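You operate a simulated robot arm through the tools that you are given. There is no shell and no other tool.

The job below is to be done with a simulated two-armed robot. You get a single attempt, and the scene is never put back.

Task
Switch off and unplug both shore lines, lay the plugs on the small shelf and slide the covers shut.
Fine: each knob goes to OFF before its plug comes out, and each cover shuts after.

Only the result counts: the job must be done as asked and must still hold three seconds after the hand-in. Knocking over, shifting, dropping, spilling or breaking anything else fails it. Lids that push on must go on centred and level and be pressed home; caps that screw on are set level and turned clockwise until they are tight.

Robot
Two 7-joint arms with fingered hands on one trunk that stands fixed in place. Base frame: the origin is at the foot of the trunk, x ahead of it, y to its left, z up. Lengths are in cm, angles in degrees, forces in N, time in s.
The left shoulder is at [6, 12.6, 138], the right one opposite. With the tool pointing down near the work surface each hand reaches from about 10 to 42 cm from the base axis, measured 20 degrees to its own side. Payload 2.5 kg a hand.
The TCP of each hand is the grasp point between the finger pads, 3 cm short of the fingertips. In the tool frame z runs along the fingers and y along their closing line. Largest opening 10.4 cm; the body of the gripper starts 3.5 cm behind the TCP. The gripper is a hand of 5 fingers: y runs from the thumb to the fingers, the wrist lies at [-1.5, -10.4, -17.8] in the tool frame, and closing takes about 1.5 s.
Orientation is that of the tool frame in the base frame, as a unit quaternion [x, y, z, w]. With the fingers straight down and the wrist toward the robot, the tool's x, y and z point along [0, 1, 0], [1, 0, 0] and [0, 0, -1] of the base frame.

Tools
- The arms move only by the tool send_rows. It takes "left_steps", "right_steps" or both (then of equal length, played together; a hand with none holds still); each is a list of rows, each a list of 2 entries, a list of its own where there are three numbers: the shift along the tool's x, y, z in cm, then the turn, a rotation vector about the tool's x, y, z in rad. In form: [[[tx, ty, tz], [wx, wy, wz]], ...]. A call has 1 to 20 rows; each row shifts and turns the commanded pose from where the row before left it, along the tool's axes as they then stand. "left_jaw" and "right_jaw" are, for a hand that has rows, the finger opening in cm, from 0 to 10.4, set as the call begins (left out, the last holds). Rows are played at 5 a second. More than 5 cm and 8.6 degrees between two rows, or a gripper value outside its range, and nothing of the call is played. A pose out of reach is approached as far as the arm can. The call stops where the force on the tool passes 40 N (or 10 N more than at its start, if that is more) or the arm is blocked; 0.2 s more then pass. Each finger travels about 15.3 cm/s and halts on what it meets, pressing with about 28 N; the grip force reading is that of the motor and also rises with nothing between the fingers. The clock runs only during rows and for 0.2 s after the last one: add rows that do not move to give the fingers time. It gives the time, the measured TCP pose, the force on the tool (base axes), the opening and the grip force at its end, in the units of the frame above (readings bear some noise), with the torque about the TCP (base axes, N m) and any sound that the robot's microphone picked up.
- Cameras (640 x 400 px; columns grow to the right, rows downward): "scene" is now at [12.4, 0.76, 158.26]; the picture's right is [0.10, -0.99, 0.00], its down [-0.62, -0.06, -0.78] and it looks along [0.78, 0.08, -0.62] (base axes); focal length 242 px, centre (320, 200). "left" rides on the left gripper at [-8, -7.8, -14.1] in its tool frame; the picture's right is [-0.78, -0.30, 0.56], its down [0.54, -0.78, 0.33] and it looks along [0.33, 0.56, 0.76] (tool axes); focal length 247 px, centre (320, 200). "right" rides on the right gripper at [8, -7.8, -14.1] in its tool frame; the picture's right is [-0.78, 0.30, -0.56], its down [-0.53, -0.78, 0.33] and it looks along [-0.33, 0.56, 0.76] (tool axes); focal length 247 px, centre (320, 200). There is no depth. A picture from a camera that has moved, and an enlarged one, comes with that camera's place and axes in the base frame and with its lens.
- camera(camera): a new picture of that camera. No time passes.
- slide_trunk(by): slides the trunk up (or, below 0, down) by that many cm; the arms and the scene camera ride with it, the base frame stays. It gives what a move gives, with no picture.
- set_fingers(index, middle, ring, little, thumb_bend, thumb_turn, hand): sets how far each is bent, from 0 (flat) to 1 (curled in); at 0.3 the hand is open as for a grip, at 0.7 the pads meet at the TCP. One left out holds its place. A second passes; each finger stops where it meets its share of the squeeze, and holds until it gets a number again. A gripper value or a shape takes the hand back. It gives what a move gives, with no picture; readings hold the bend of each and the force on index, middle, ring, little, thumb and palm. thumb_turn goes from beside the hand (0) to across from the fingers (1), as for a grip.
- grasp_type(shape, hand): the hand has 5 fingers and takes this shape, open, in about a second: jaw (thumb against the fingers, like two jaws); tri (thumb and two fingers); tip (a fingertip pinch); poke (one finger out to press); point (the index stretched); flat (the hand flat); cup (the hand cupped); fist (a fist). The gripper value then closes the fingers along that shape, each until it touches; the sizes above hold for jaw. It gives what a move gives, with no picture.
- aim_head(pan, tilt): turns the head with the scene camera to pan (to the left, within 86 degrees either way) and tilt (down, from -29 to 69), counted from straight ahead of the robot. It gives what a move gives.
- zoom(camera, box): a new picture of the part [left, top, right, bottom] of that camera's present view, enlarged. No time passes.
- sign_off(): hands the job in; it is judged then, once.

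Places have to be worked out from the pictures, the camera data and where the tool is seen. Open the grippers and draw the arms clear of the work before you hand the job in, unless the task says otherwise.

The tools are called after "Call:" as name(argument=value, ...) on one line, values as JSON. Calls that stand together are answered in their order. send_rows: Moves the arms, as the interface text tells. Its arguments: {"type":"object","properties":{"left_steps":{"type":"array","items":{"type":"array"}},"left_jaw":{"type":"number"},"right_steps":{"type":"array","items":{"type":"array"}},"right_jaw":{"type":"number"}},"required":[]} The other tools are called the same way: slide_trunk (by) slides the trunk up or down; grasp_type (shape, hand) gives the hand a shape; set_fingers (index, middle, ring, little, thumb_bend, thumb_turn, hand) moves the fingers one by one; aim_head (pan, tilt) turns the head that bears the scene camera; camera (camera) takes a picture; zoom (camera, box) takes an enlarged picture of a part of a camera's view; sign_off () hands the job in.

At the start:

```text
t: 0.0
left_ee_pos: [45.65, 16.04, 143.33]
left_tcp_rot: [0.707, 0.707, -0.001, 0.0]
left_contact_force: [0.4, -1.1, -0.3]
left_torque: [0.0, 0.01, 0.02]
left_opening: 10.35
left_finger_force: 0.1
left_shape: jaw
left_bend: [0.3, 0.3, 0.3, 0.3, 0.3, 0.98]
left_finger forces: [0.0, 0.1, 0.0, 0.0, 0.1, 0.1]
right_ee_pos: [41.8, -14.51, 139.14]
right_tcp_rot: [0.707, 0.707, 0.0, 0.001]
right_contact_force: [0.5, -1.0, -0.2]
right_torque: [0.0, -0.03, 0.0]
right_opening: 10.36
right_finger_force: 0.1
right_shape: jaw
right_bend: [0.3, 0.3, 0.3, 0.3, 0.3, 0.98]
right_finger forces: [0.0, 0.1, 0.1, 0.1, 0.0, 0.0]
trunk travel left (down, up): [-77.5, 16.5]
head pan, tilt: [5.9, 38.6]
```

scene: 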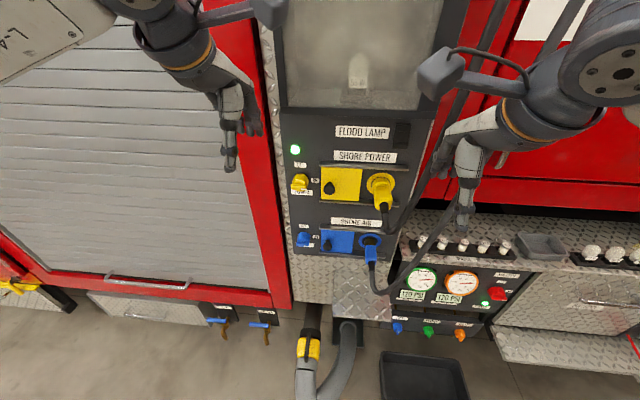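
right: 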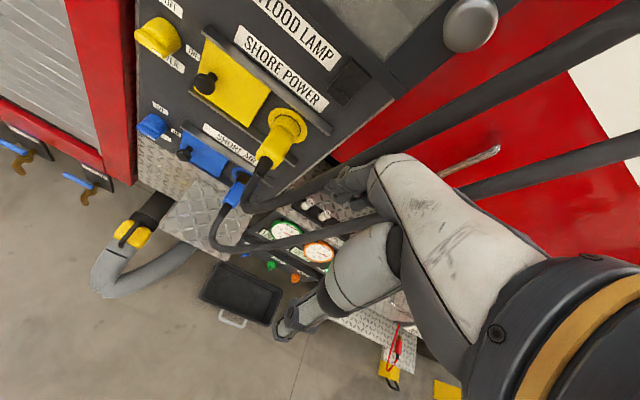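
left: 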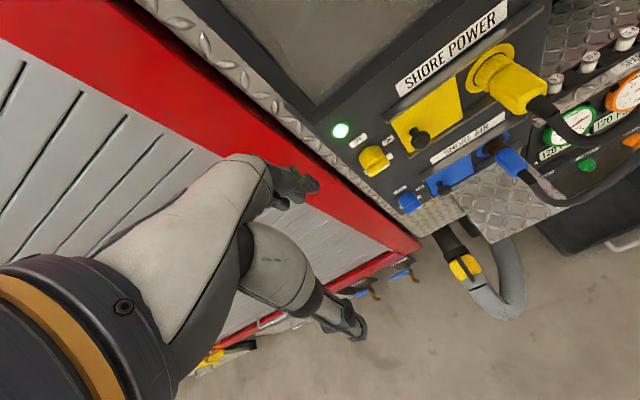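

I start by taking close-up views of the panel to see knobs, plugs, covers and the shelf.

Call:
zoom(camera="scene", box=[270, 110, 430, 210])

Call:
zoom(camera="scene", box=[270, 200, 430, 300])

Call:
zoom(camera="left", box=[320, 20, 560, 220])

Call:
zoom(camera="right", box=[120, 0, 360, 200])

```text
4.00 times, centred on (350, 160) of scene
camera zoom: at [12.4, 0.76, 158.26], right [0.1, -0.99, 0.0], down [-0.62, -0.06, -0.78], along [0.78, 0.08, -0.62], focal length 968 px, centre (200, 360)
```

zoom: 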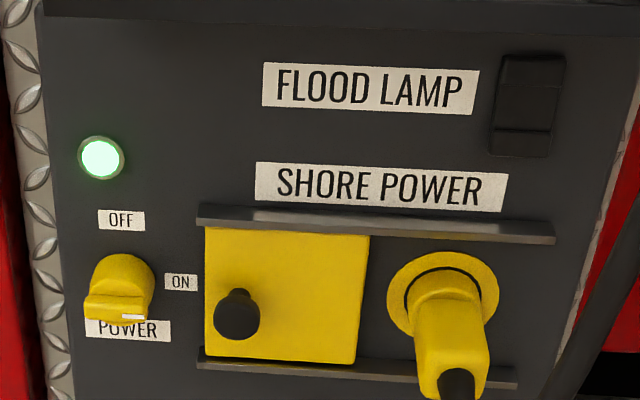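

```text
4.00 times, centred on (350, 250) of scene
camera zoom: at [12.4, 0.76, 158.26], right [0.1, -0.99, 0.0], down [-0.62, -0.06, -0.78], along [0.78, 0.08, -0.62], focal length 968 px, centre (200, 0)
```

zoom: 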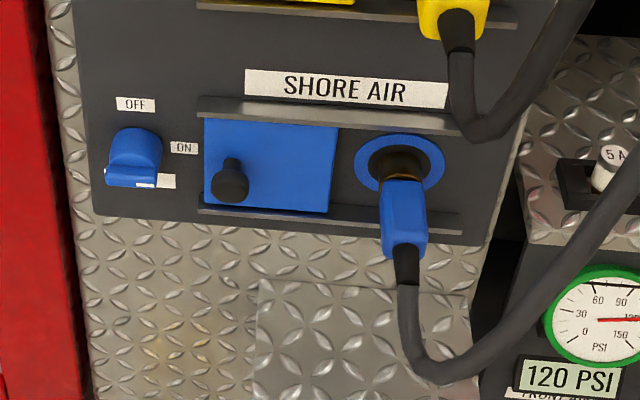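

```text
2.00 times, centred on (440, 120) of left
camera zoom: at [38.04, 8.07, 157.45], right [-0.29, -0.78, -0.56], down [-0.78, 0.53, -0.33], along [0.56, 0.33, -0.76], focal length 494 px, centre (80, 360)
```

zoom: 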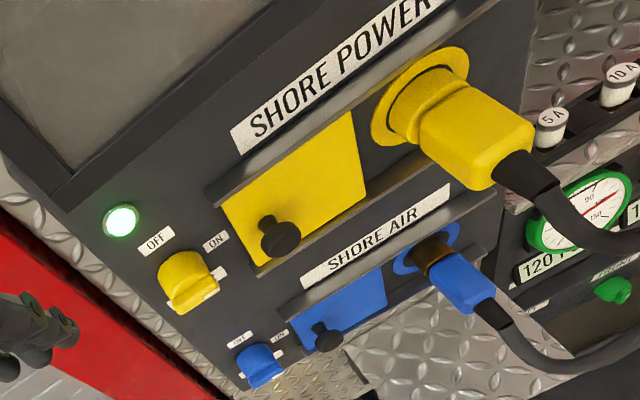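

```text
2.00 times, centred on (240, 100) of right
camera zoom: at [34.03, -6.37, 153.36], right [0.3, -0.78, 0.56], down [-0.78, -0.53, -0.33], along [0.56, -0.33, -0.76], focal length 494 px, centre (480, 400)
```

zoom: 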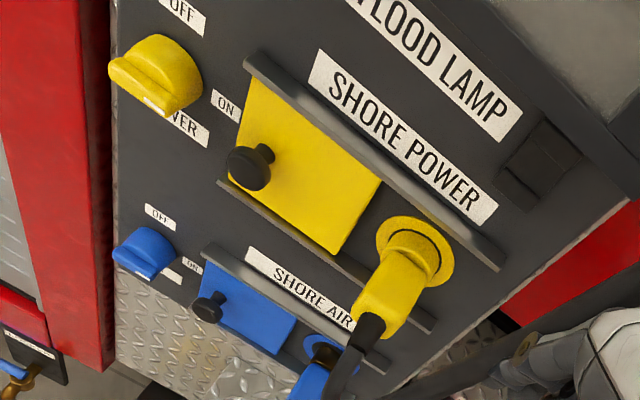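

The panel face triangulates to about x = 67, with the yellow socket near [67, -10, 121] and the plug sticking out to about x = 58.6. I now look lower and right for the small shelf and the cable routes.

Call:
aim_head(pan=0, tilt=50)

Call:
camera(camera="scene")

Call:
zoom(camera="scene", box=[260, 160, 420, 260])

Call:
zoom(camera="scene", box=[240, 60, 560, 260])

```text
t: 0.7
left_ee_pos: [45.61, 16.15, 143.16]
left_tcp_rot: [0.706, 0.708, 0.0, 0.0]
left_contact_force: [0.1, 0.8, 0.4]
left_torque: [0.03, 0.02, -0.02]
left_opening: 10.37
left_finger_force: 0.0
left_shape: jaw
left_bend: [0.3, 0.3, 0.3, 0.3, 0.3, 0.98]
left_finger forces: [0.1, 0.0, 0.0, 0.0, 0.0, 0.0]
right_ee_pos: [41.8, -14.35, 139.22]
right_tcp_rot: [0.707, 0.707, 0.0, 0.0]
right_contact_force: [0.1, -0.2, 0.0]
right_torque: [0.0, 0.03, 0.01]
right_opening: 10.37
right_finger_force: 0.1
right_shape: jaw
right_bend: [0.3, 0.3, 0.3, 0.3, 0.3, 0.98]
right_finger forces: [0.0, 0.0, 0.0, 0.1, 0.1, 0.1]
trunk travel left (down, up): [-77.5, 16.5]
head pan, tilt: [0.0, 50.0]
```

```text
taken
camera scene: at [11.55, -0.11, 156.64], right [0.0, -1.0, 0.0], down [-0.77, 0.0, -0.64], along [0.64, 0.0, -0.77], focal length 242 px, centre (320, 200)
```

scene: 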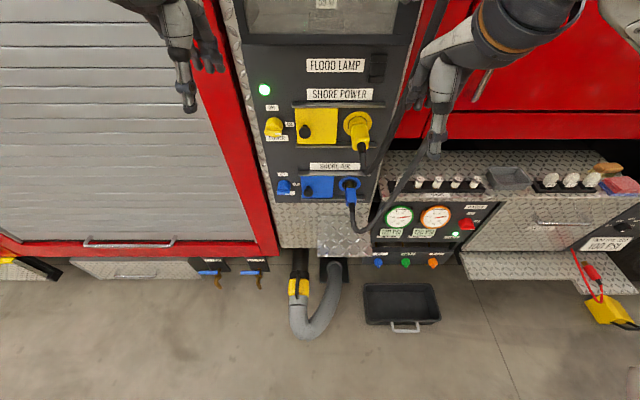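

```text
4.00 times, centred on (340, 210) of scene
camera zoom: at [11.55, -0.11, 156.64], right [0.0, -1.0, 0.0], down [-0.77, 0.0, -0.64], along [0.64, 0.0, -0.77], focal length 968 px, centre (240, 160)
```

zoom: 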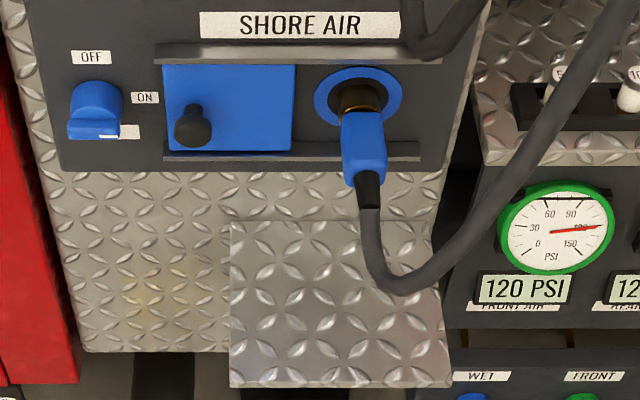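

```text
2.00 times, centred on (400, 160) of scene
camera zoom: at [11.55, -0.11, 156.64], right [0.0, -1.0, 0.0], down [-0.77, 0.0, -0.64], along [0.64, 0.0, -0.77], focal length 484 px, centre (160, 280)
```

zoom: 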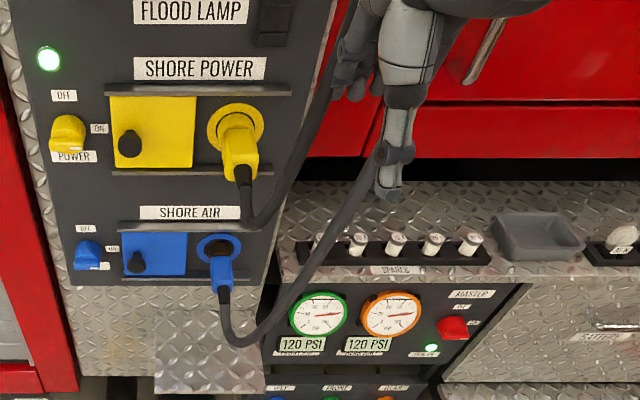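

The small shelf looks like the tread-plate ledge below the panel (about z = 81, x = 52–67, y = +1 to -17). I check where the cables go by looking up and right.

Call:
aim_head(pan=-30, tilt=5)

Call:
camera(camera="scene")

Call:
aim_head(pan=-25, tilt=-25)

Call:
camera(camera="scene")

Call:
aim_head(pan=0, tilt=40)

```text
t: 1.9
left_ee_pos: [45.64, 16.09, 143.27]
left_tcp_rot: [0.707, 0.708, 0.0, 0.001]
left_contact_force: [-0.1, 0.0, 0.9]
left_torque: [0.01, 0.0, 0.01]
left_opening: 10.34
left_finger_force: 0.2
left_shape: jaw
left_bend: [0.3, 0.3, 0.3, 0.3, 0.3, 0.98]
left_finger forces: [0.1, 0.1, 0.0, 0.1, 0.1, 0.0]
right_ee_pos: [41.79, -14.55, 139.18]
right_tcp_rot: [0.707, 0.707, 0.0, -0.001]
right_contact_force: [-1.0, 0.1, -0.5]
right_torque: [0.02, 0.02, 0.01]
right_opening: 10.36
right_finger_force: 0.1
right_shape: jaw
right_bend: [0.3, 0.3, 0.3, 0.3, 0.3, 0.98]
right_finger forces: [0.0, 0.0, 0.0, 0.0, 0.1, 0.0]
trunk travel left (down, up): [-77.5, 16.5]
head pan, tilt: [-30.0, 5.0]
```

```text
taken
camera scene: at [11.81, -4.71, 163.62], right [-0.5, -0.87, 0.0], down [-0.08, 0.04, -1.0], along [0.86, -0.5, -0.09], focal length 242 px, centre (320, 200)
```

scene: 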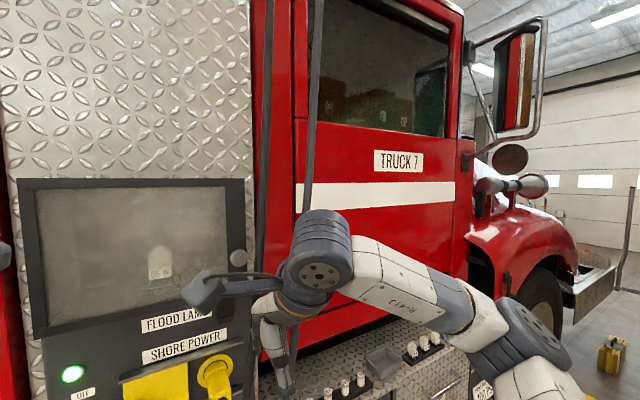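

```text
t: 2.8
left_ee_pos: [45.68, 16.02, 143.31]
left_tcp_rot: [0.706, 0.708, 0.001, 0.001]
left_contact_force: [-0.1, -0.5, 0.7]
left_torque: [0.0, 0.01, 0.0]
left_opening: 10.36
left_finger_force: 0.1
left_shape: jaw
left_bend: [0.3, 0.3, 0.3, 0.3, 0.3, 0.98]
left_finger forces: [0.0, 0.0, 0.1, 0.0, 0.0, 0.1]
right_ee_pos: [41.81, -14.38, 139.21]
right_tcp_rot: [0.707, 0.707, -0.001, 0.0]
right_contact_force: [0.0, -0.7, -0.2]
right_torque: [-0.02, -0.03, 0.01]
right_opening: 10.36
right_finger_force: 0.1
right_shape: jaw
right_bend: [0.3, 0.3, 0.3, 0.3, 0.3, 0.98]
right_finger forces: [0.0, 0.1, 0.0, 0.0, 0.0, 0.1]
trunk travel left (down, up): [-77.5, 16.5]
head pan, tilt: [-25.0, -25.0]
```

```text
taken
camera scene: at [10.29, -3.13, 167.98], right [-0.42, -0.91, 0.0], down [0.38, -0.18, -0.91], along [0.82, -0.38, 0.42], focal length 242 px, centre (320, 200)
```

scene: 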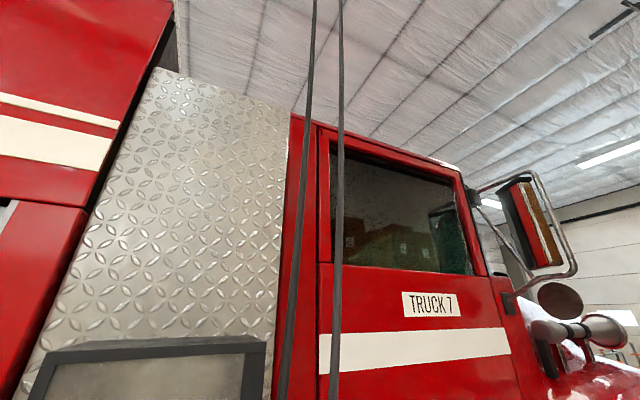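

```text
t: 4.2
left_ee_pos: [45.71, 16.06, 143.33]
left_tcp_rot: [0.706, 0.708, 0.0, 0.0]
left_contact_force: [-1.1, 0.0, 0.3]
left_torque: [0.01, 0.01, 0.03]
left_opening: 10.35
left_finger_force: 0.0
left_shape: jaw
left_bend: [0.3, 0.3, 0.3, 0.3, 0.3, 0.98]
left_finger forces: [0.0, 0.0, 0.1, 0.0, 0.1, 0.0]
right_ee_pos: [41.85, -14.34, 139.2]
right_tcp_rot: [0.707, 0.707, 0.0, 0.0]
right_contact_force: [-0.4, 0.5, 0.9]
right_torque: [-0.03, 0.02, -0.02]
right_opening: 10.39
right_finger_force: 0.0
right_shape: jaw
right_bend: [0.3, 0.3, 0.3, 0.3, 0.3, 0.98]
right_finger forces: [0.0, 0.0, 0.1, 0.0, 0.0, 0.1]
trunk travel left (down, up): [-77.5, 16.5]
head pan, tilt: [0.0, 40.0]
```

The cables hang from the ceiling. Now I zoom tightly on the knobs to determine bar shape and pointer direction.

Call:
zoom(camera="left", box=[340, 130, 420, 180])

Call:
zoom(camera="right", box=[120, 0, 220, 62])

Call:
zoom(camera="scene", box=[250, 130, 330, 180])

Call:
zoom(camera="left", box=[380, 170, 460, 220])

```text
8.00 times, centred on (380, 155) of left
camera zoom: at [38.04, 8.07, 157.45], right [-0.29, -0.78, -0.56], down [-0.78, 0.53, -0.33], along [0.56, 0.33, -0.76], focal length 1976 px, centre (-160, 560)
```

zoom: 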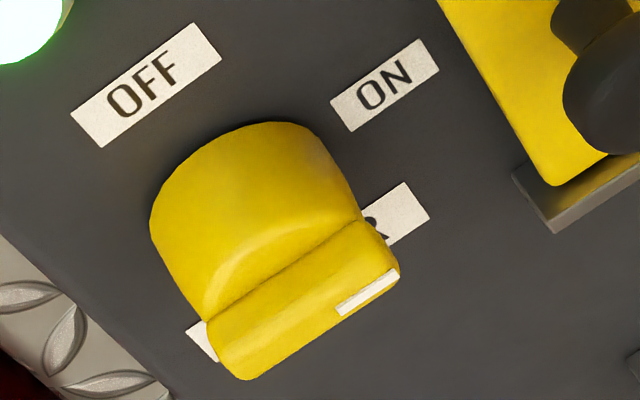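

```text
6.40 times, centred on (170, 31) of right
camera zoom: at [34.03, -6.36, 153.36], right [0.3, -0.78, 0.56], down [-0.78, -0.53, -0.33], along [0.56, -0.33, -0.76], focal length 1581 px, centre (1280, 1282)
```

zoom: 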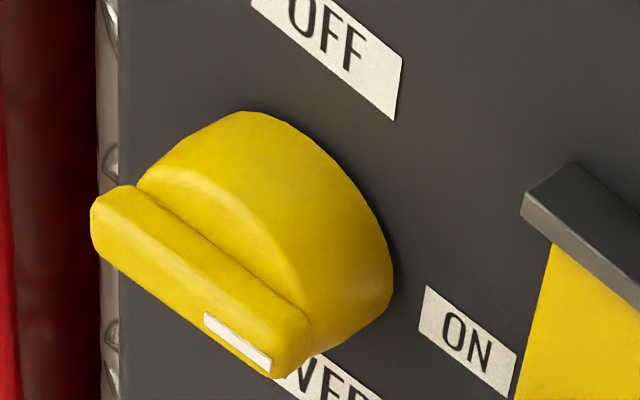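

```text
8.00 times, centred on (290, 155) of scene
camera zoom: at [12.36, -0.12, 158.06], right [0.0, -1.0, 0.0], down [-0.64, 0.0, -0.77], along [0.77, 0.0, -0.64], focal length 1937 px, centre (560, 560)
```

zoom: 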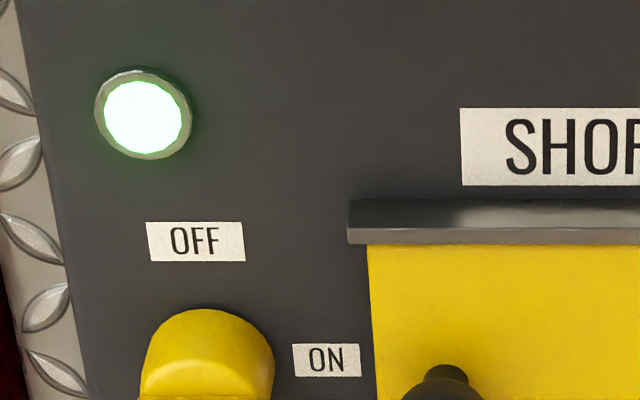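

```text
8.00 times, centred on (420, 195) of left
camera zoom: at [38.04, 8.07, 157.45], right [-0.29, -0.78, -0.56], down [-0.78, 0.53, -0.33], along [0.56, 0.33, -0.76], focal length 1976 px, centre (-480, 240)
```

zoom: 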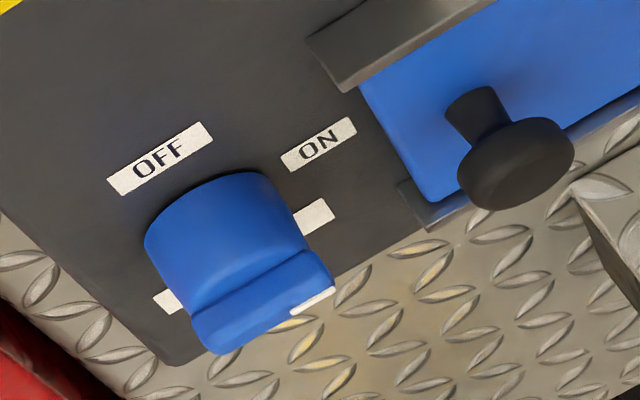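

Knob bars are horizontal (mark right = ON) and must be turned 90° counter-clockwise so the mark points up. I first test the left hand in free space: pitch it to point forward (tool z toward the panel).

Call:
send_rows(left_steps=[[[0, 0, 0], [-0.1428, 0, 0]], [[0, 0, 0], [-0.1428, 0, 0]], [[0, 0, 0], [-0.1428, 0, 0]], [[0, 0, 0], [-0.1428, 0, 0]], [[0, 0, 0], [-0.1428, 0, 0]], [[0, 0, 0], [-0.1428, 0, 0]], [[0, 0, 0], [-0.1428, 0, 0]], [[0, 0, 0], [-0.1428, 0, 0]], [[0, 0, 0], [-0.1428, 0, 0]], [[0, 0, 0], [-0.1428, 0, 0]], [[0, 0, 0], [-0.1428, 0, 0]], [[0, 0, 0], [0, 0, 0]]])

Call:
camera(camera="scene")

Call:
camera(camera="left")

```text
t: 6.8
left_ee_pos: [45.62, 16.11, 143.34]
left_tcp_rot: [0.628, 0.629, 0.324, 0.324]
left_contact_force: [0.5, -0.3, -0.3]
left_torque: [0.01, -0.02, -0.01]
left_opening: 10.39
left_finger_force: 0.1
left_shape: jaw
left_bend: [0.3, 0.3, 0.3, 0.3, 0.3, 0.98]
left_finger forces: [0.0, 0.0, 0.0, 0.0, 0.0, 0.0]
left hand out of reach, approached as far as the arm can: row 8, 9, 10, 11
right_ee_pos: [41.91, -14.41, 139.25]
right_tcp_rot: [0.707, 0.707, -0.001, 0.0]
right_contact_force: [-0.2, 0.4, -0.1]
right_torque: [-0.02, 0.0, -0.01]
right_opening: 10.34
right_finger_force: 0.1
right_shape: jaw
right_bend: [0.3, 0.3, 0.3, 0.3, 0.3, 0.98]
right_finger forces: [0.0, 0.0, 0.1, 0.0, 0.0, 0.1]
trunk travel left (down, up): [-77.5, 16.5]
head pan, tilt: [0.0, 40.0]
```

```text
taken
camera scene: at [12.35, -0.12, 158.05], right [0.0, -1.0, 0.0], down [-0.64, 0.0, -0.77], along [0.77, 0.0, -0.64], focal length 242 px, centre (320, 200)
```

scene: 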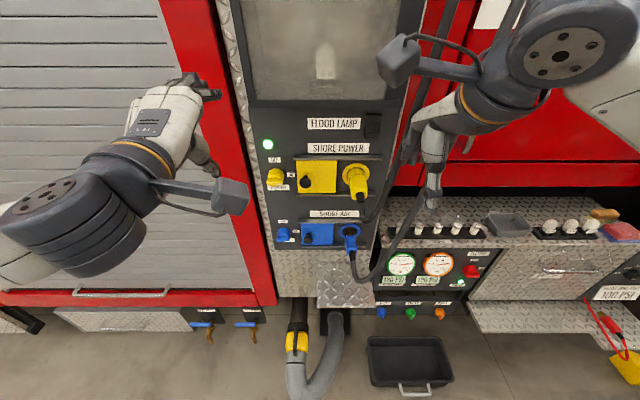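

```text
taken
camera left: at [29.77, 8.07, 145.23], right [0.28, -0.78, -0.56], down [-0.18, 0.53, -0.83], along [0.94, 0.34, 0.01], focal length 247 px, centre (320, 200)
```

left: 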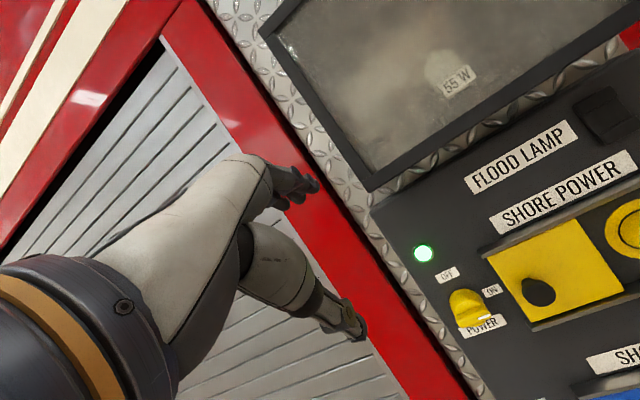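

The wrist-below pose is limited at this height. I'll try the more natural sideways pose: move forward 8 cm and roll so the wrist lies to the left (closing line horizontal).

Call:
send_rows(left_steps=[[[0, 0, 4], [0, 0, 0]], [[0, 0, 4], [0, 0, 0]], [[0, 0, 0], [0, 0, 0.1428]], [[0, 0, 0], [0, 0, 0.1428]], [[0, 0, 0], [0, 0, 0.1428]], [[0, 0, 0], [0, 0, 0.1428]], [[0, 0, 0], [0, 0, 0.1428]], [[0, 0, 0], [0, 0, 0.1428]], [[0, 0, 0], [0, 0, 0.1428]], [[0, 0, 0], [0, 0, 0.1428]], [[0, 0, 0], [0, 0, 0.1428]], [[0, 0, 0], [0, 0, 0.1428]], [[0, 0, 0], [0, 0, 0.1428]], [[0, 0, 0], [0, 0, 0]]])

Call:
camera(camera="scene")

Call:
camera(camera="left")

```text
t: 9.8
left_ee_pos: [46.01, 8.41, 137.54]
left_tcp_rot: [0.885, 0.057, 0.459, 0.046]
left_contact_force: [-0.1, 0.7, -0.1]
left_torque: [-0.02, -0.01, 0.01]
left_opening: 10.36
left_finger_force: 0.0
left_shape: jaw
left_bend: [0.3, 0.3, 0.3, 0.3, 0.3, 0.98]
left_finger forces: [0.0, 0.0, 0.0, 0.0, 0.0, 0.0]
left hand out of reach, approached as far as the arm can: row 1, 2, 9, 10, 11, 12, 13
right_ee_pos: [41.82, -14.33, 139.23]
right_tcp_rot: [0.707, 0.707, -0.001, 0.0]
right_contact_force: [-0.3, -0.2, -0.6]
right_torque: [0.02, -0.02, -0.02]
right_opening: 10.37
right_finger_force: 0.1
right_shape: jaw
right_bend: [0.3, 0.3, 0.3, 0.3, 0.3, 0.98]
right_finger forces: [0.1, 0.0, 0.1, 0.0, 0.0, 0.0]
trunk travel left (down, up): [-77.5, 16.5]
head pan, tilt: [0.0, 40.0]
```

```text
taken
camera scene: at [12.32, -0.04, 158.05], right [0.0, -1.0, 0.0], down [-0.64, 0.0, -0.77], along [0.77, 0.0, -0.64], focal length 242 px, centre (320, 200)
```

scene: 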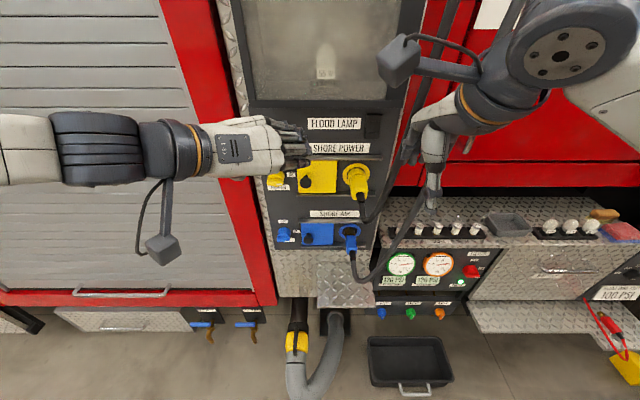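

```text
taken
camera left: at [29.67, 15.4, 138.19], right [-0.01, 0.17, -0.99], down [0.53, 0.83, 0.14], along [0.85, -0.53, -0.09], focal length 247 px, centre (320, 200)
```

left: 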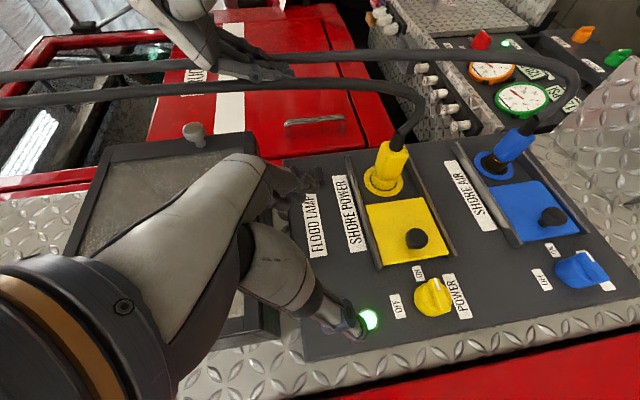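

The sideways pose works, but it's pitched 35° down. I move forward 8 cm in the base frame and pitch the fingers up toward horizontal.

Call:
send_rows(left_steps=[[[2.29, 0.23, 3.27], [0, 0, 0]], [[2.29, 0.23, 3.27], [0, 0, 0]], [[0, 0, 0], [0, 0.1222, 0]], [[0, 0, 0], [0, 0.1222, 0]], [[0, 0, 0], [0, 0.1222, 0]], [[0, 0, 0], [0, 0.1222, 0]], [[0, 0, 0], [0, 0.1222, 0]], [[0, 0, 0], [0, 0, 0]]])

Call:
camera(camera="scene")

Call:
camera(camera="left")

```text
t: 11.6
left_ee_pos: [52.94, 8.17, 138.32]
left_tcp_rot: [0.771, 0.065, 0.633, 0.032]
left_contact_force: [-0.4, 0.0, 0.1]
left_torque: [-0.03, 0.02, 0.03]
left_opening: 10.39
left_finger_force: 0.1
left_shape: jaw
left_bend: [0.3, 0.3, 0.3, 0.3, 0.3, 0.98]
left_finger forces: [0.1, 0.0, 0.0, 0.1, 0.0, 0.0]
left hand out of reach, approached as far as the arm can: row 1, 2, 6, 7
right_ee_pos: [41.88, -14.3, 139.12]
right_tcp_rot: [0.708, 0.707, 0.0, -0.001]
right_contact_force: [-0.8, 0.1, 0.5]
right_torque: [0.0, 0.0, 0.05]
right_opening: 10.34
right_finger_force: 0.1
right_shape: jaw
right_bend: [0.3, 0.3, 0.3, 0.3, 0.3, 0.98]
right_finger forces: [0.0, 0.0, 0.1, 0.1, 0.0, 0.1]
trunk travel left (down, up): [-77.5, 16.5]
head pan, tilt: [0.0, 40.0]
```

```text
taken
camera scene: at [12.35, -0.11, 158.05], right [0.0, -1.0, 0.0], down [-0.64, 0.0, -0.77], along [0.77, 0.0, -0.64], focal length 242 px, centre (320, 200)
```

scene: 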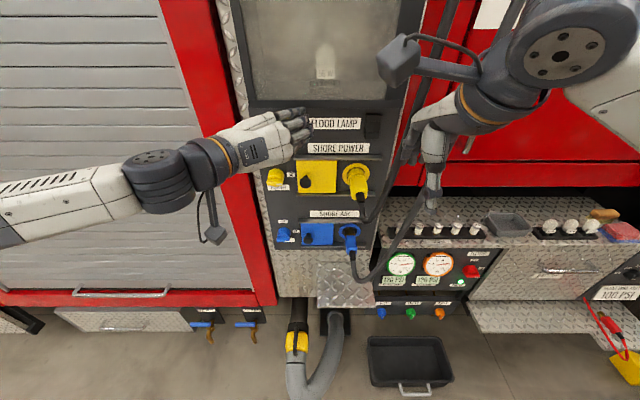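

```text
taken
camera left: at [37.38, 14.37, 132.25], right [0.38, 0.2, -0.9], down [0.38, 0.85, 0.35], along [0.84, -0.48, 0.25], focal length 247 px, centre (320, 200)
```

left: 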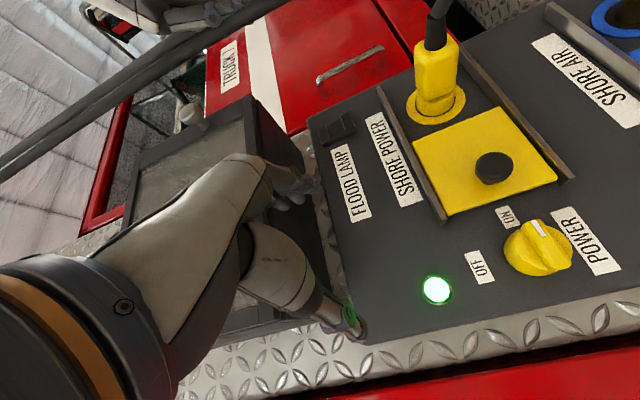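

The left arm can hold the near-horizontal sideways pose. I lower to knob height and test rolling the wrist upward (start pose for turning a knob with the left hand).

Call:
send_rows(left_steps=[[[-4.3, 0, 0.5], [0, 0, 0]], [[-4.3, 0, 0.5], [0, 0, 0]], [[-4.3, 0, 0.5], [0, 0, 0]], [[0, 0, 0], [0, 0, 0.1428]], [[0, 0, 0], [0, 0, 0.1428]], [[0, 0, 0], [0, 0, 0.1428]], [[0, 0, 0], [0, 0, 0.1428]], [[0, 0, 0], [0, 0, 0.1428]], [[0, 0, 0], [0, 0, 0.1428]], [[0, 0, 0], [0, 0, 0.1428]], [[0, 0, 0], [0, 0, 0.1428]], [[0, 0, 0], [0, 0, 0.1428]], [[0, 0, 0], [0, 0, 0.1428]], [[0, 0, 0], [0, 0, 0]]])

Call:
camera(camera="scene")

Call:
camera(camera="left")

```text
t: 14.1
left_ee_pos: [47.26, -0.3, 133.09]
left_tcp_rot: [0.747, -0.273, 0.554, -0.244]
left_contact_force: [0.3, 0.2, -0.6]
left_torque: [0.01, -0.01, -0.01]
left_opening: 10.43
left_finger_force: 0.0
left_shape: jaw
left_bend: [0.3, 0.3, 0.3, 0.3, 0.3, 0.98]
left_finger forces: [0.0, 0.0, 0.1, 0.0, 0.0, 0.0]
left hand out of reach, approached as far as the arm can: row 1, 2, 3, 7, 8, 9, 10, 11, 12
right_ee_pos: [41.76, -14.36, 139.2]
right_tcp_rot: [0.707, 0.707, 0.001, 0.001]
right_contact_force: [-0.4, -1.0, 0.2]
right_torque: [-0.03, -0.01, 0.03]
right_opening: 10.36
right_finger_force: 0.0
right_shape: jaw
right_bend: [0.3, 0.3, 0.3, 0.3, 0.3, 0.98]
right_finger forces: [0.1, 0.1, 0.0, 0.0, 0.0, 0.1]
trunk travel left (down, up): [-77.5, 16.5]
head pan, tilt: [0.0, 40.0]
stopped in row 12 (left hand): the arm was blocked; the commanded pose is now the measured one
```

```text
taken
camera scene: at [12.44, 0.86, 158.56], right [0.1, -0.99, 0.0], down [-0.59, -0.06, -0.8], along [0.8, 0.08, -0.6], focal length 242 px, centre (320, 200)
```

scene: 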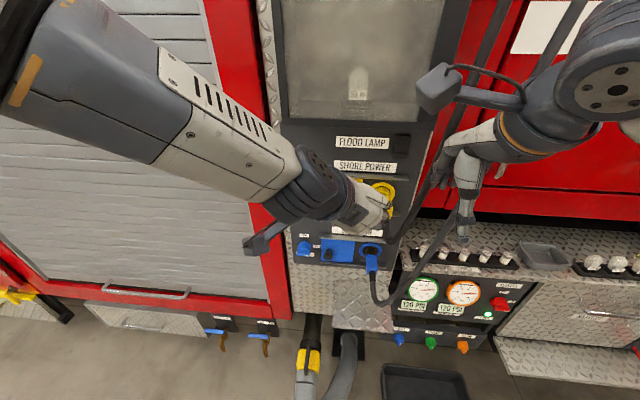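

```text
taken
camera left: at [32.95, 9.92, 136.43], right [0.39, 0.78, -0.49], down [0.55, 0.23, 0.8], along [0.73, -0.59, -0.34], focal length 247 px, centre (320, 200)
```

left: 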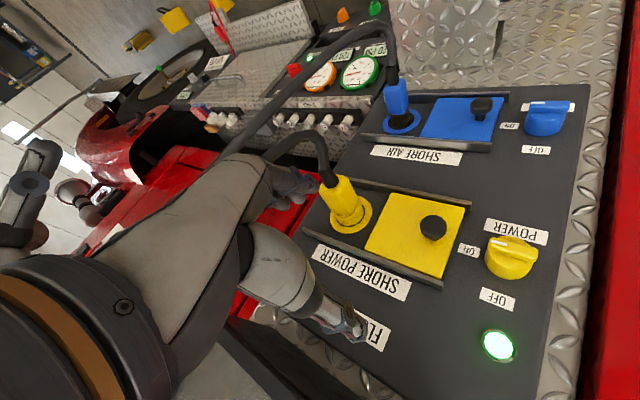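

Rolling further lifts the elbow into the head, so that's not the way. I roll the left hand back and draw it off, planning instead to turn the knobs with the right hand from a lowered trunk.

Call:
send_rows(left_steps=[[[0, 0, 0], [0, 0, -0.1428]], [[0, 0, 0], [0, 0, -0.1428]], [[0, 0, 0], [0, 0, -0.1428]], [[0, 0, 0], [0, 0, -0.1428]], [[0, 0, 0], [0, 0, -0.1428]], [[0, -4, 0], [0, 0, 0]], [[0, -4, 0], [0, 0, 0]], [[0, -4, 0], [0, 0, 0]], [[0, 0, 0], [0, 0, 0]]])

Call:
camera(camera="scene")

```text
t: 16.1
left_ee_pos: [46.63, 11.55, 133.96]
left_tcp_rot: [0.793, 0.002, 0.609, -0.036]
left_contact_force: [0.0, -0.2, 0.0]
left_torque: [-0.06, 0.01, 0.02]
left_opening: 10.39
left_finger_force: 0.0
left_shape: jaw
left_bend: [0.3, 0.3, 0.3, 0.3, 0.3, 0.98]
left_finger forces: [0.1, 0.0, 0.1, 0.0, 0.0, 0.1]
right_ee_pos: [41.94, -14.48, 139.13]
right_tcp_rot: [0.707, 0.707, -0.001, 0.0]
right_contact_force: [1.2, -0.6, -0.5]
right_torque: [0.0, 0.03, 0.01]
right_opening: 10.38
right_finger_force: 0.0
right_shape: jaw
right_bend: [0.3, 0.3, 0.3, 0.3, 0.3, 0.98]
right_finger forces: [0.0, 0.0, 0.1, 0.1, 0.0, 0.1]
trunk travel left (down, up): [-77.5, 16.5]
head pan, tilt: [0.0, 40.0]
```

```text
taken
camera scene: at [12.41, -0.19, 158.04], right [0.0, -1.0, 0.0], down [-0.64, 0.0, -0.77], along [0.77, 0.0, -0.64], focal length 242 px, centre (320, 200)
```

scene: 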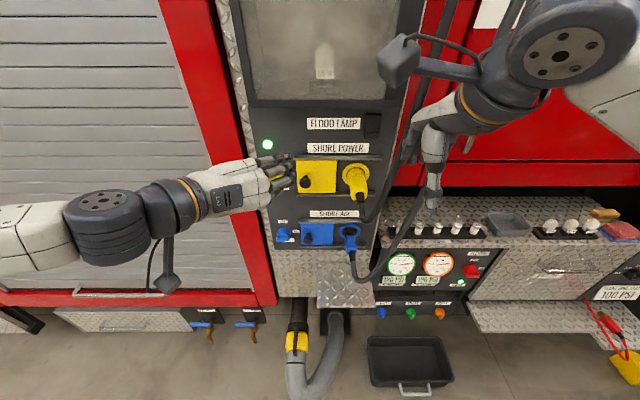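

I clear the left hand to the left/back, shift the right hand toward the middle, then lower the trunk.

Call:
send_rows(left_steps=[[[0, -5, -2], [0, 0, 0]], [[0, -4.5, -2], [0, 0, 0]], [[0, -4.5, -2], [0, 0, 0]], [[0, 0, 0], [0, 0, 0]]], right_steps=[[[4, 0, 0], [0, 0, 0]], [[4, 0, 0], [0, 0, 0]], [[4, 0, 0], [0, 0, 0]], [[0, 0, 0], [0, 0, 0]]])

Call:
slide_trunk(by=-35)

Call:
aim_head(pan=0, tilt=15)

Call:
camera(camera="scene")

```text
refused: row 1 steps farther than a row can; nothing moved
```

```text
t: 19.5
left_ee_pos: [46.74, 11.46, 98.9]
left_tcp_rot: [0.792, 0.003, 0.609, -0.036]
left_contact_force: [0.6, 0.3, -1.0]
left_torque: [0.0, -0.01, 0.0]
left_opening: 10.39
left_finger_force: 0.0
left_shape: jaw
left_bend: [0.3, 0.3, 0.3, 0.3, 0.3, 0.98]
left_finger forces: [0.0, 0.0, 0.0, 0.0, 0.0, 0.1]
right_ee_pos: [41.77, -14.44, 104.25]
right_tcp_rot: [0.707, 0.707, 0.0, 0.0]
right_contact_force: [-0.1, -0.1, -0.3]
right_torque: [0.02, 0.03, 0.0]
right_opening: 10.37
right_finger_force: 0.0
right_shape: jaw
right_bend: [0.3, 0.3, 0.3, 0.3, 0.3, 0.98]
right_finger forces: [0.0, 0.0, 0.0, 0.1, 0.0, 0.1]
trunk travel left (down, up): [-42.5, 51.5]
head pan, tilt: [0.0, 40.0]
```

```text
t: 20.4
left_ee_pos: [46.72, 11.5, 98.97]
left_tcp_rot: [0.793, 0.002, 0.608, -0.036]
left_contact_force: [0.3, 0.4, 0.5]
left_torque: [-0.01, 0.0, 0.0]
left_opening: 10.38
left_finger_force: 0.0
left_shape: jaw
left_bend: [0.3, 0.3, 0.3, 0.3, 0.3, 0.98]
left_finger forces: [0.0, 0.1, 0.0, 0.0, 0.1, 0.1]
right_ee_pos: [41.96, -14.39, 104.25]
right_tcp_rot: [0.707, 0.708, 0.0, 0.0]
right_contact_force: [0.7, -0.1, 0.1]
right_torque: [0.0, 0.01, -0.01]
right_opening: 10.35
right_finger_force: 0.1
right_shape: jaw
right_bend: [0.3, 0.3, 0.3, 0.3, 0.3, 0.98]
right_finger forces: [0.0, 0.1, 0.1, 0.1, 0.1, 0.1]
trunk travel left (down, up): [-42.5, 51.5]
head pan, tilt: [0.0, 15.0]
```

```text
taken
camera scene: at [13.19, -0.12, 127.0], right [0.0, -1.0, 0.0], down [-0.26, 0.0, -0.97], along [0.97, 0.0, -0.26], focal length 242 px, centre (320, 200)
```

scene: 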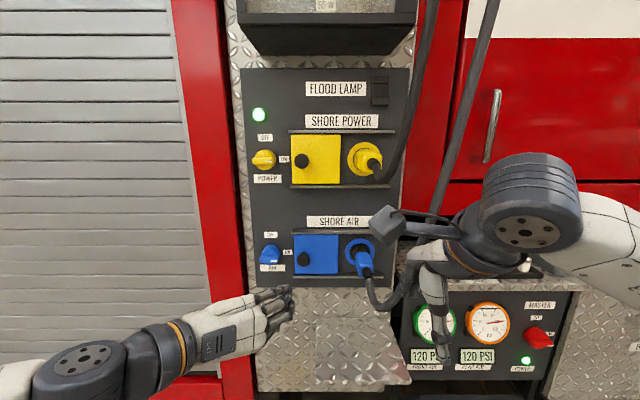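

Excellent frontal view. I zoom in on the panel for accurate triangulation with the earlier high viewpoint.

Call:
zoom(camera="scene", box=[240, 60, 420, 172])

Call:
zoom(camera="scene", box=[240, 180, 420, 292])

Call:
zoom(camera="scene", box=[240, 270, 440, 395])

```text
3.56 times, centred on (330, 116) of scene
camera zoom: at [13.19, -0.12, 127.0], right [0.0, -1.0, 0.0], down [-0.26, 0.0, -0.97], along [0.97, 0.0, -0.26], focal length 861 px, centre (284, 499)
```

zoom: 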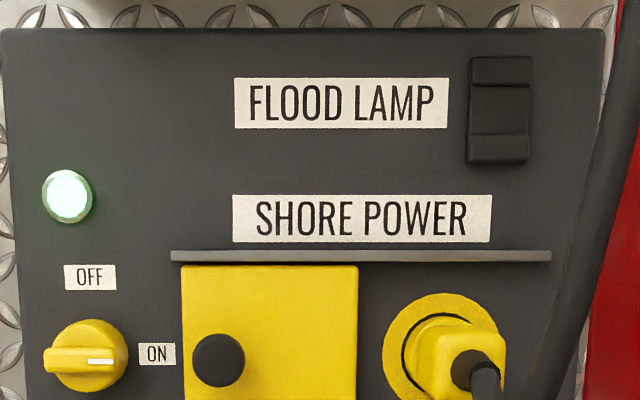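

```text
3.56 times, centred on (330, 236) of scene
camera zoom: at [13.19, -0.12, 127.0], right [0.0, -1.0, 0.0], down [-0.26, 0.0, -0.97], along [0.97, 0.0, -0.26], focal length 861 px, centre (284, 72)
```

zoom: 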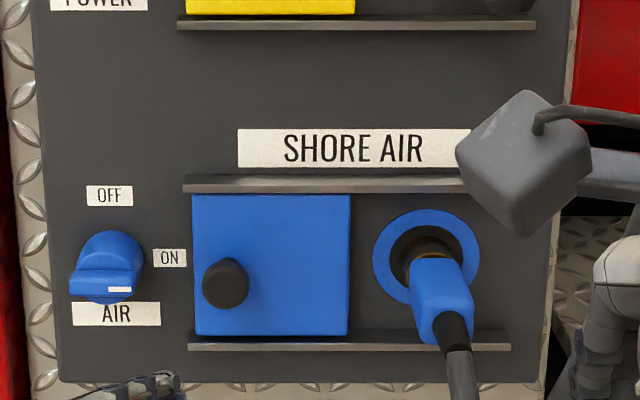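

```text
3.20 times, centred on (340, 332) of scene
camera zoom: at [13.19, -0.12, 127.0], right [0.0, -1.0, 0.0], down [-0.26, 0.0, -0.97], along [0.97, 0.0, -0.26], focal length 775 px, centre (256, -224)
```

zoom: 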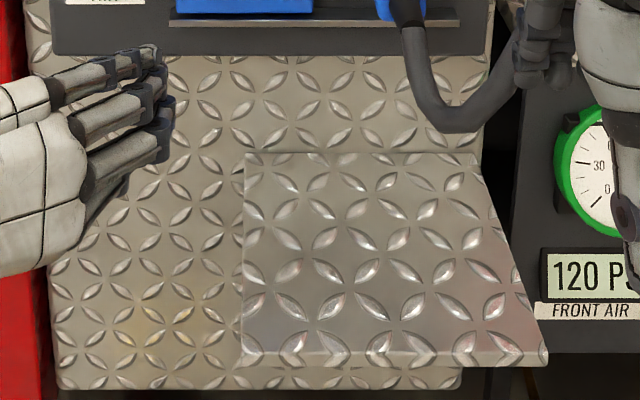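

Panel face is at x≈65.8; yellow knob axis ≈ [62, 11.3, 122], blue knob ≈ [62, 11.4, 100], cover knobs ≈ [62.8, 3.6, 122/100], sockets at y≈-9.6, plugs out to x≈57; shelf top z≈78.6, x 51.5–68.9, y 0.8…-19. I clear the left hand to the left and bring the right hand to the middle and up.

Call:
send_rows(left_steps=[[[0, -4.5, -1.5], [0, 0, 0]], [[0, -4.5, -1.5], [0, 0, 0]], [[0, -4.5, -1.5], [0, 0, 0]], [[0, -4.5, -1.5], [0, 0, 0]], [[0, 0, 0], [0, 0, 0]], [[0, 0, 0], [0, 0, 0]], [[0, 0, 0], [0, 0, 0]], [[0, 0, 0], [0, 0, 0]], [[0, 0, 0], [0, 0, 0]]], right_steps=[[[0, -2, -3], [0, 0, 0]], [[0, -2, -3], [0, 0, 0]], [[4, 0, -2], [0, 0, 0]], [[4, 0, -2], [0, 0, 0]], [[4, 0, -2], [0, 0, 0]], [[4, 0, -2], [0, 0, 0]], [[4, 0, -2], [0, 0, 0]], [[4, 0, -2], [0, 0, 0]], [[0, 0, 0], [0, 0, 0]]])

Call:
camera(camera="scene")

```text
t: 22.4
left_ee_pos: [45.77, 13.64, 99.23]
left_tcp_rot: [0.793, 0.002, 0.609, -0.036]
left_contact_force: [0.3, -0.7, 1.2]
left_torque: [-0.01, 0.0, -0.02]
left_opening: 10.42
left_finger_force: 0.1
left_shape: jaw
left_bend: [0.3, 0.3, 0.3, 0.3, 0.3, 0.98]
left_finger forces: [0.1, 0.1, 0.1, 0.0, 0.0, 0.0]
left hand out of reach, approached as far as the arm can: row 1, 2, 3, 4
right_ee_pos: [38.1, 9.55, 122.11]
right_tcp_rot: [0.707, 0.707, 0.0, 0.0]
right_contact_force: [0.3, 0.7, -0.3]
right_torque: [-0.02, 0.0, 0.03]
right_opening: 10.39
right_finger_force: 0.1
right_shape: jaw
right_bend: [0.3, 0.3, 0.3, 0.3, 0.3, 0.98]
right_finger forces: [0.1, 0.1, 0.0, 0.0, 0.1, 0.0]
trunk travel left (down, up): [-42.5, 51.5]
head pan, tilt: [0.0, 15.0]
```

```text
taken
camera scene: at [13.18, -0.1, 127.01], right [0.0, -1.0, 0.0], down [-0.26, 0.0, -0.97], along [0.97, 0.0, -0.26], focal length 242 px, centre (320, 200)
```

scene: 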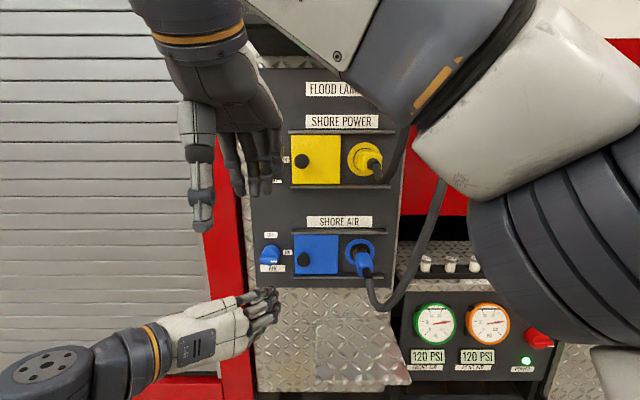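

The right hand got there. I drop the left hand lower out of the way and move the right hand forward, then start pitching it up.

Call:
send_rows(left_steps=[[[-4.8, 0, -1], [0, 0, 0]], [[-4.8, 0, -1], [0, 0, 0]], [[-4.8, 0, -1], [0, 0, 0]], [[-4.8, 0, -1], [0, 0, 0]], [[0, 0, 0], [0, 0, 0]], [[0, 0, 0], [0, 0, 0]], [[0, 0, 0], [0, 0, 0]], [[0, 0, 0], [0, 0, 0]], [[0, 0, 0], [0, 0, 0]]], right_steps=[[[0, 4.5, 0], [0, 0, 0]], [[0, 4.5, 0], [0, 0, 0]], [[0, 4.5, 0], [0, 0, 0]], [[0, 0, 0], [-0.1428, 0, 0]], [[0, 0, 0], [-0.1428, 0, 0]], [[0, 0, 0], [-0.1428, 0, 0]], [[0, 0, 0], [-0.1428, 0, 0]], [[0, 0, 0], [-0.1428, 0, 0]], [[0, 0, 0], [0, 0, 0]]])

Call:
camera(camera="scene")

```text
t: 24.4
left_ee_pos: [43.13, 12.76, 97.67]
left_tcp_rot: [0.801, 0.006, 0.598, -0.04]
left_contact_force: [0.5, 0.5, 0.0]
left_torque: [0.02, 0.0, -0.01]
left_opening: 10.41
left_finger_force: 0.0
left_shape: jaw
left_bend: [0.3, 0.3, 0.3, 0.3, 0.3, 0.98]
left_finger forces: [0.0, 0.1, 0.0, 0.0, 0.0, 0.0]
left hand out of reach, approached as far as the arm can: row 1, 2, 3, 4
right_ee_pos: [50.69, 5.13, 121.71]
right_tcp_rot: [0.663, 0.663, 0.247, 0.244]
right_contact_force: [0.2, 0.4, 0.5]
right_torque: [0.0, 0.02, 0.05]
right_opening: 10.43
right_finger_force: 0.0
right_shape: jaw
right_bend: [0.3, 0.3, 0.3, 0.3, 0.3, 0.97]
right_finger forces: [0.1, 0.1, 0.1, 0.1, 0.0, 0.1]
right hand out of reach, approached as far as the arm can: row 2, 3, 4, 5
trunk travel left (down, up): [-42.5, 51.5]
head pan, tilt: [0.0, 15.0]
```

```text
taken
camera scene: at [13.0, -1.8, 127.53], right [-0.18, -0.98, 0.0], down [-0.2, 0.04, -0.98], along [0.96, -0.18, -0.2], focal length 242 px, centre (320, 200)
```

scene: 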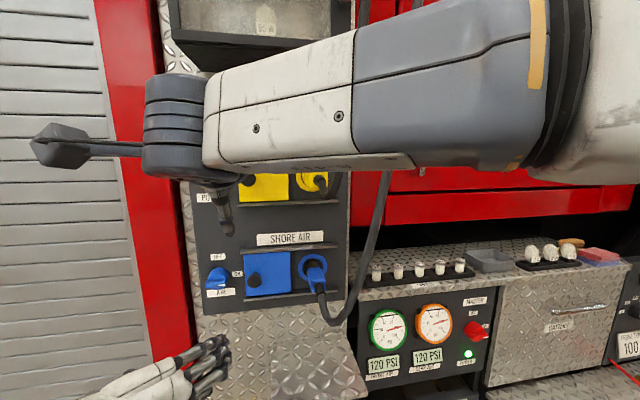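

The right elbow rides high and pushes the head, so this route is bad. I retrace the right hand the same way back.

Call:
send_rows(right_steps=[[[0, 0, 0], [0.1428, 0, 0]], [[0, 0, 0], [0.1428, 0, 0]], [[0, 0, 0], [0.1428, 0, 0]], [[0, 0, 0], [0.1428, 0, 0]], [[0, 0, 0], [0.1428, 0, 0]], [[0, -4.5, 0], [0, 0, 0]], [[-2, -4, 0], [0, 0, 0]], [[-4, -2, 0], [0, 0, 0]], [[-4, 0, 2], [0, 0, 0]], [[-4, 0, 2], [0, 0, 0]], [[-4, 0, 2], [0, 0, 0]], [[-3, 0, 3], [0, 0, 0]], [[0, 0, 0], [0, 0, 0]]])

Call:
camera(camera="scene")

```text
t: 27.2
left_ee_pos: [43.11, 12.73, 97.64]
left_tcp_rot: [0.8, 0.005, 0.598, -0.039]
left_contact_force: [0.1, 0.3, 0.2]
left_torque: [0.0, -0.01, 0.01]
left_opening: 10.41
left_finger_force: 0.0
left_shape: jaw
left_bend: [0.3, 0.3, 0.3, 0.3, 0.3, 0.98]
left_finger forces: [0.0, 0.1, 0.0, 0.0, 0.0, 0.0]
right_ee_pos: [39.87, -15.99, 109.91]
right_tcp_rot: [0.708, 0.707, 0.001, 0.0]
right_contact_force: [0.5, 0.2, -0.3]
right_torque: [-0.02, 0.0, 0.0]
right_opening: 10.39
right_finger_force: 0.0
right_shape: jaw
right_bend: [0.3, 0.3, 0.3, 0.3, 0.3, 0.98]
right_finger forces: [0.0, 0.0, 0.0, 0.0, 0.1, 0.0]
right hand out of reach, approached as far as the arm can: row 5
trunk travel left (down, up): [-42.5, 51.5]
head pan, tilt: [0.0, 15.0]
```

```text
taken
camera scene: at [13.19, -0.13, 127.01], right [0.0, -1.0, 0.0], down [-0.26, 0.0, -0.97], along [0.97, 0.0, -0.26], focal length 242 px, centre (320, 200)
```

scene: 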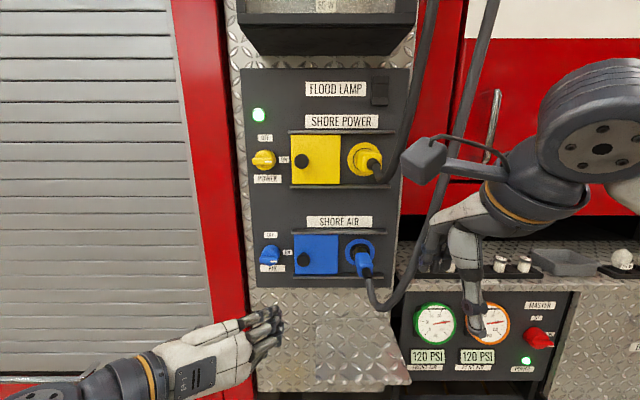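

Next I test, with the left arm's low elbow, rolling from the sideways pose to wrist-below (near the blue knob height, but with fingertips kept well off the panel).

Call:
send_rows(left_steps=[[[1.14, 0, 3.82], [0, 0, 0]], [[1.14, 0, 3.82], [0, 0, 0]], [[0, 0, 0], [0, 0, -0.1428]], [[0, 0, 0], [0, 0, -0.1428]], [[0, 0, 0], [0, 0, -0.1428]], [[0, 0, 0], [0, 0, -0.1428]], [[0, 0, 0], [0, 0, -0.1428]], [[0, 0, 0], [0, 0, -0.1428]], [[0, 0, 0], [0, 0, -0.1428]], [[0, 0, 0], [0, 0, -0.1428]], [[0, 0, 0], [0, 0, -0.1428]], [[0, 0, 0], [0, 0, 0]]])

Call:
camera(camera="scene")

Call:
camera(camera="left")

```text
t: 29.8
left_ee_pos: [50.32, 22.4, 107.39]
left_tcp_rot: [0.634, 0.477, 0.507, 0.337]
left_contact_force: [-0.2, -0.4, -0.5]
left_torque: [0.0, 0.03, -0.01]
left_opening: 10.42
left_finger_force: 0.1
left_shape: jaw
left_bend: [0.3, 0.3, 0.3, 0.3, 0.3, 0.98]
left_finger forces: [0.0, 0.0, 0.1, 0.1, 0.0, 0.0]
left hand out of reach, approached as far as the arm can: row 1, 3, 4, 5, 6, 7, 8, 9, 10, 11
right_ee_pos: [39.75, -16.08, 110.13]
right_tcp_rot: [0.707, 0.707, 0.0, 0.0]
right_contact_force: [-0.3, -0.3, -0.5]
right_torque: [-0.05, 0.01, -0.02]
right_opening: 10.42
right_finger_force: 0.0
right_shape: jaw
right_bend: [0.3, 0.3, 0.3, 0.3, 0.3, 0.98]
right_finger forces: [0.1, 0.0, 0.0, 0.0, 0.1, 0.1]
trunk travel left (down, up): [-42.5, 51.5]
head pan, tilt: [0.0, 15.0]
```

```text
taken
camera scene: at [13.19, -0.12, 127.01], right [0.0, -1.0, 0.0], down [-0.26, 0.0, -0.97], along [0.97, 0.0, -0.26], focal length 242 px, centre (320, 200)
```

scene: 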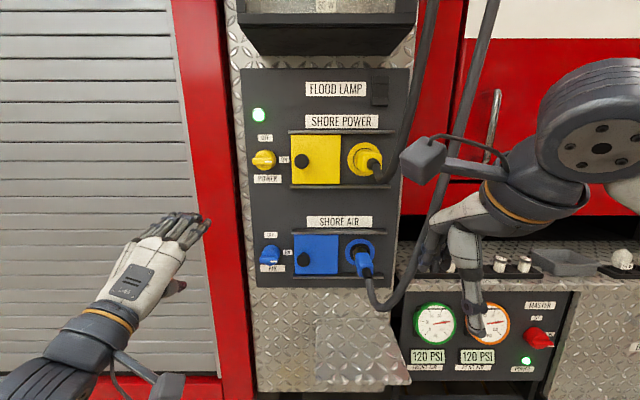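

```text
taken
camera left: at [34.56, 16.62, 101.41], right [0.43, -0.61, -0.66], down [0.13, 0.77, -0.62], along [0.89, 0.18, 0.42], focal length 247 px, centre (320, 200)
```

left: 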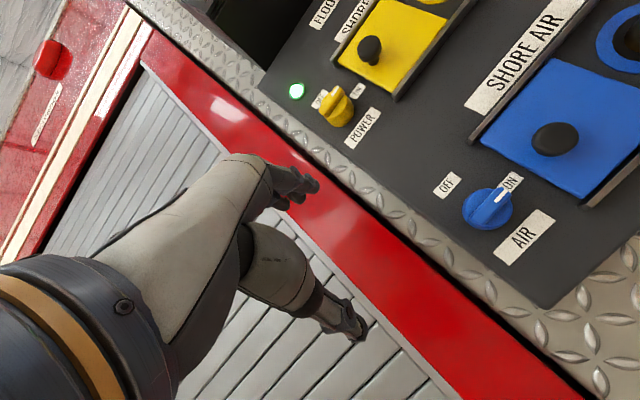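

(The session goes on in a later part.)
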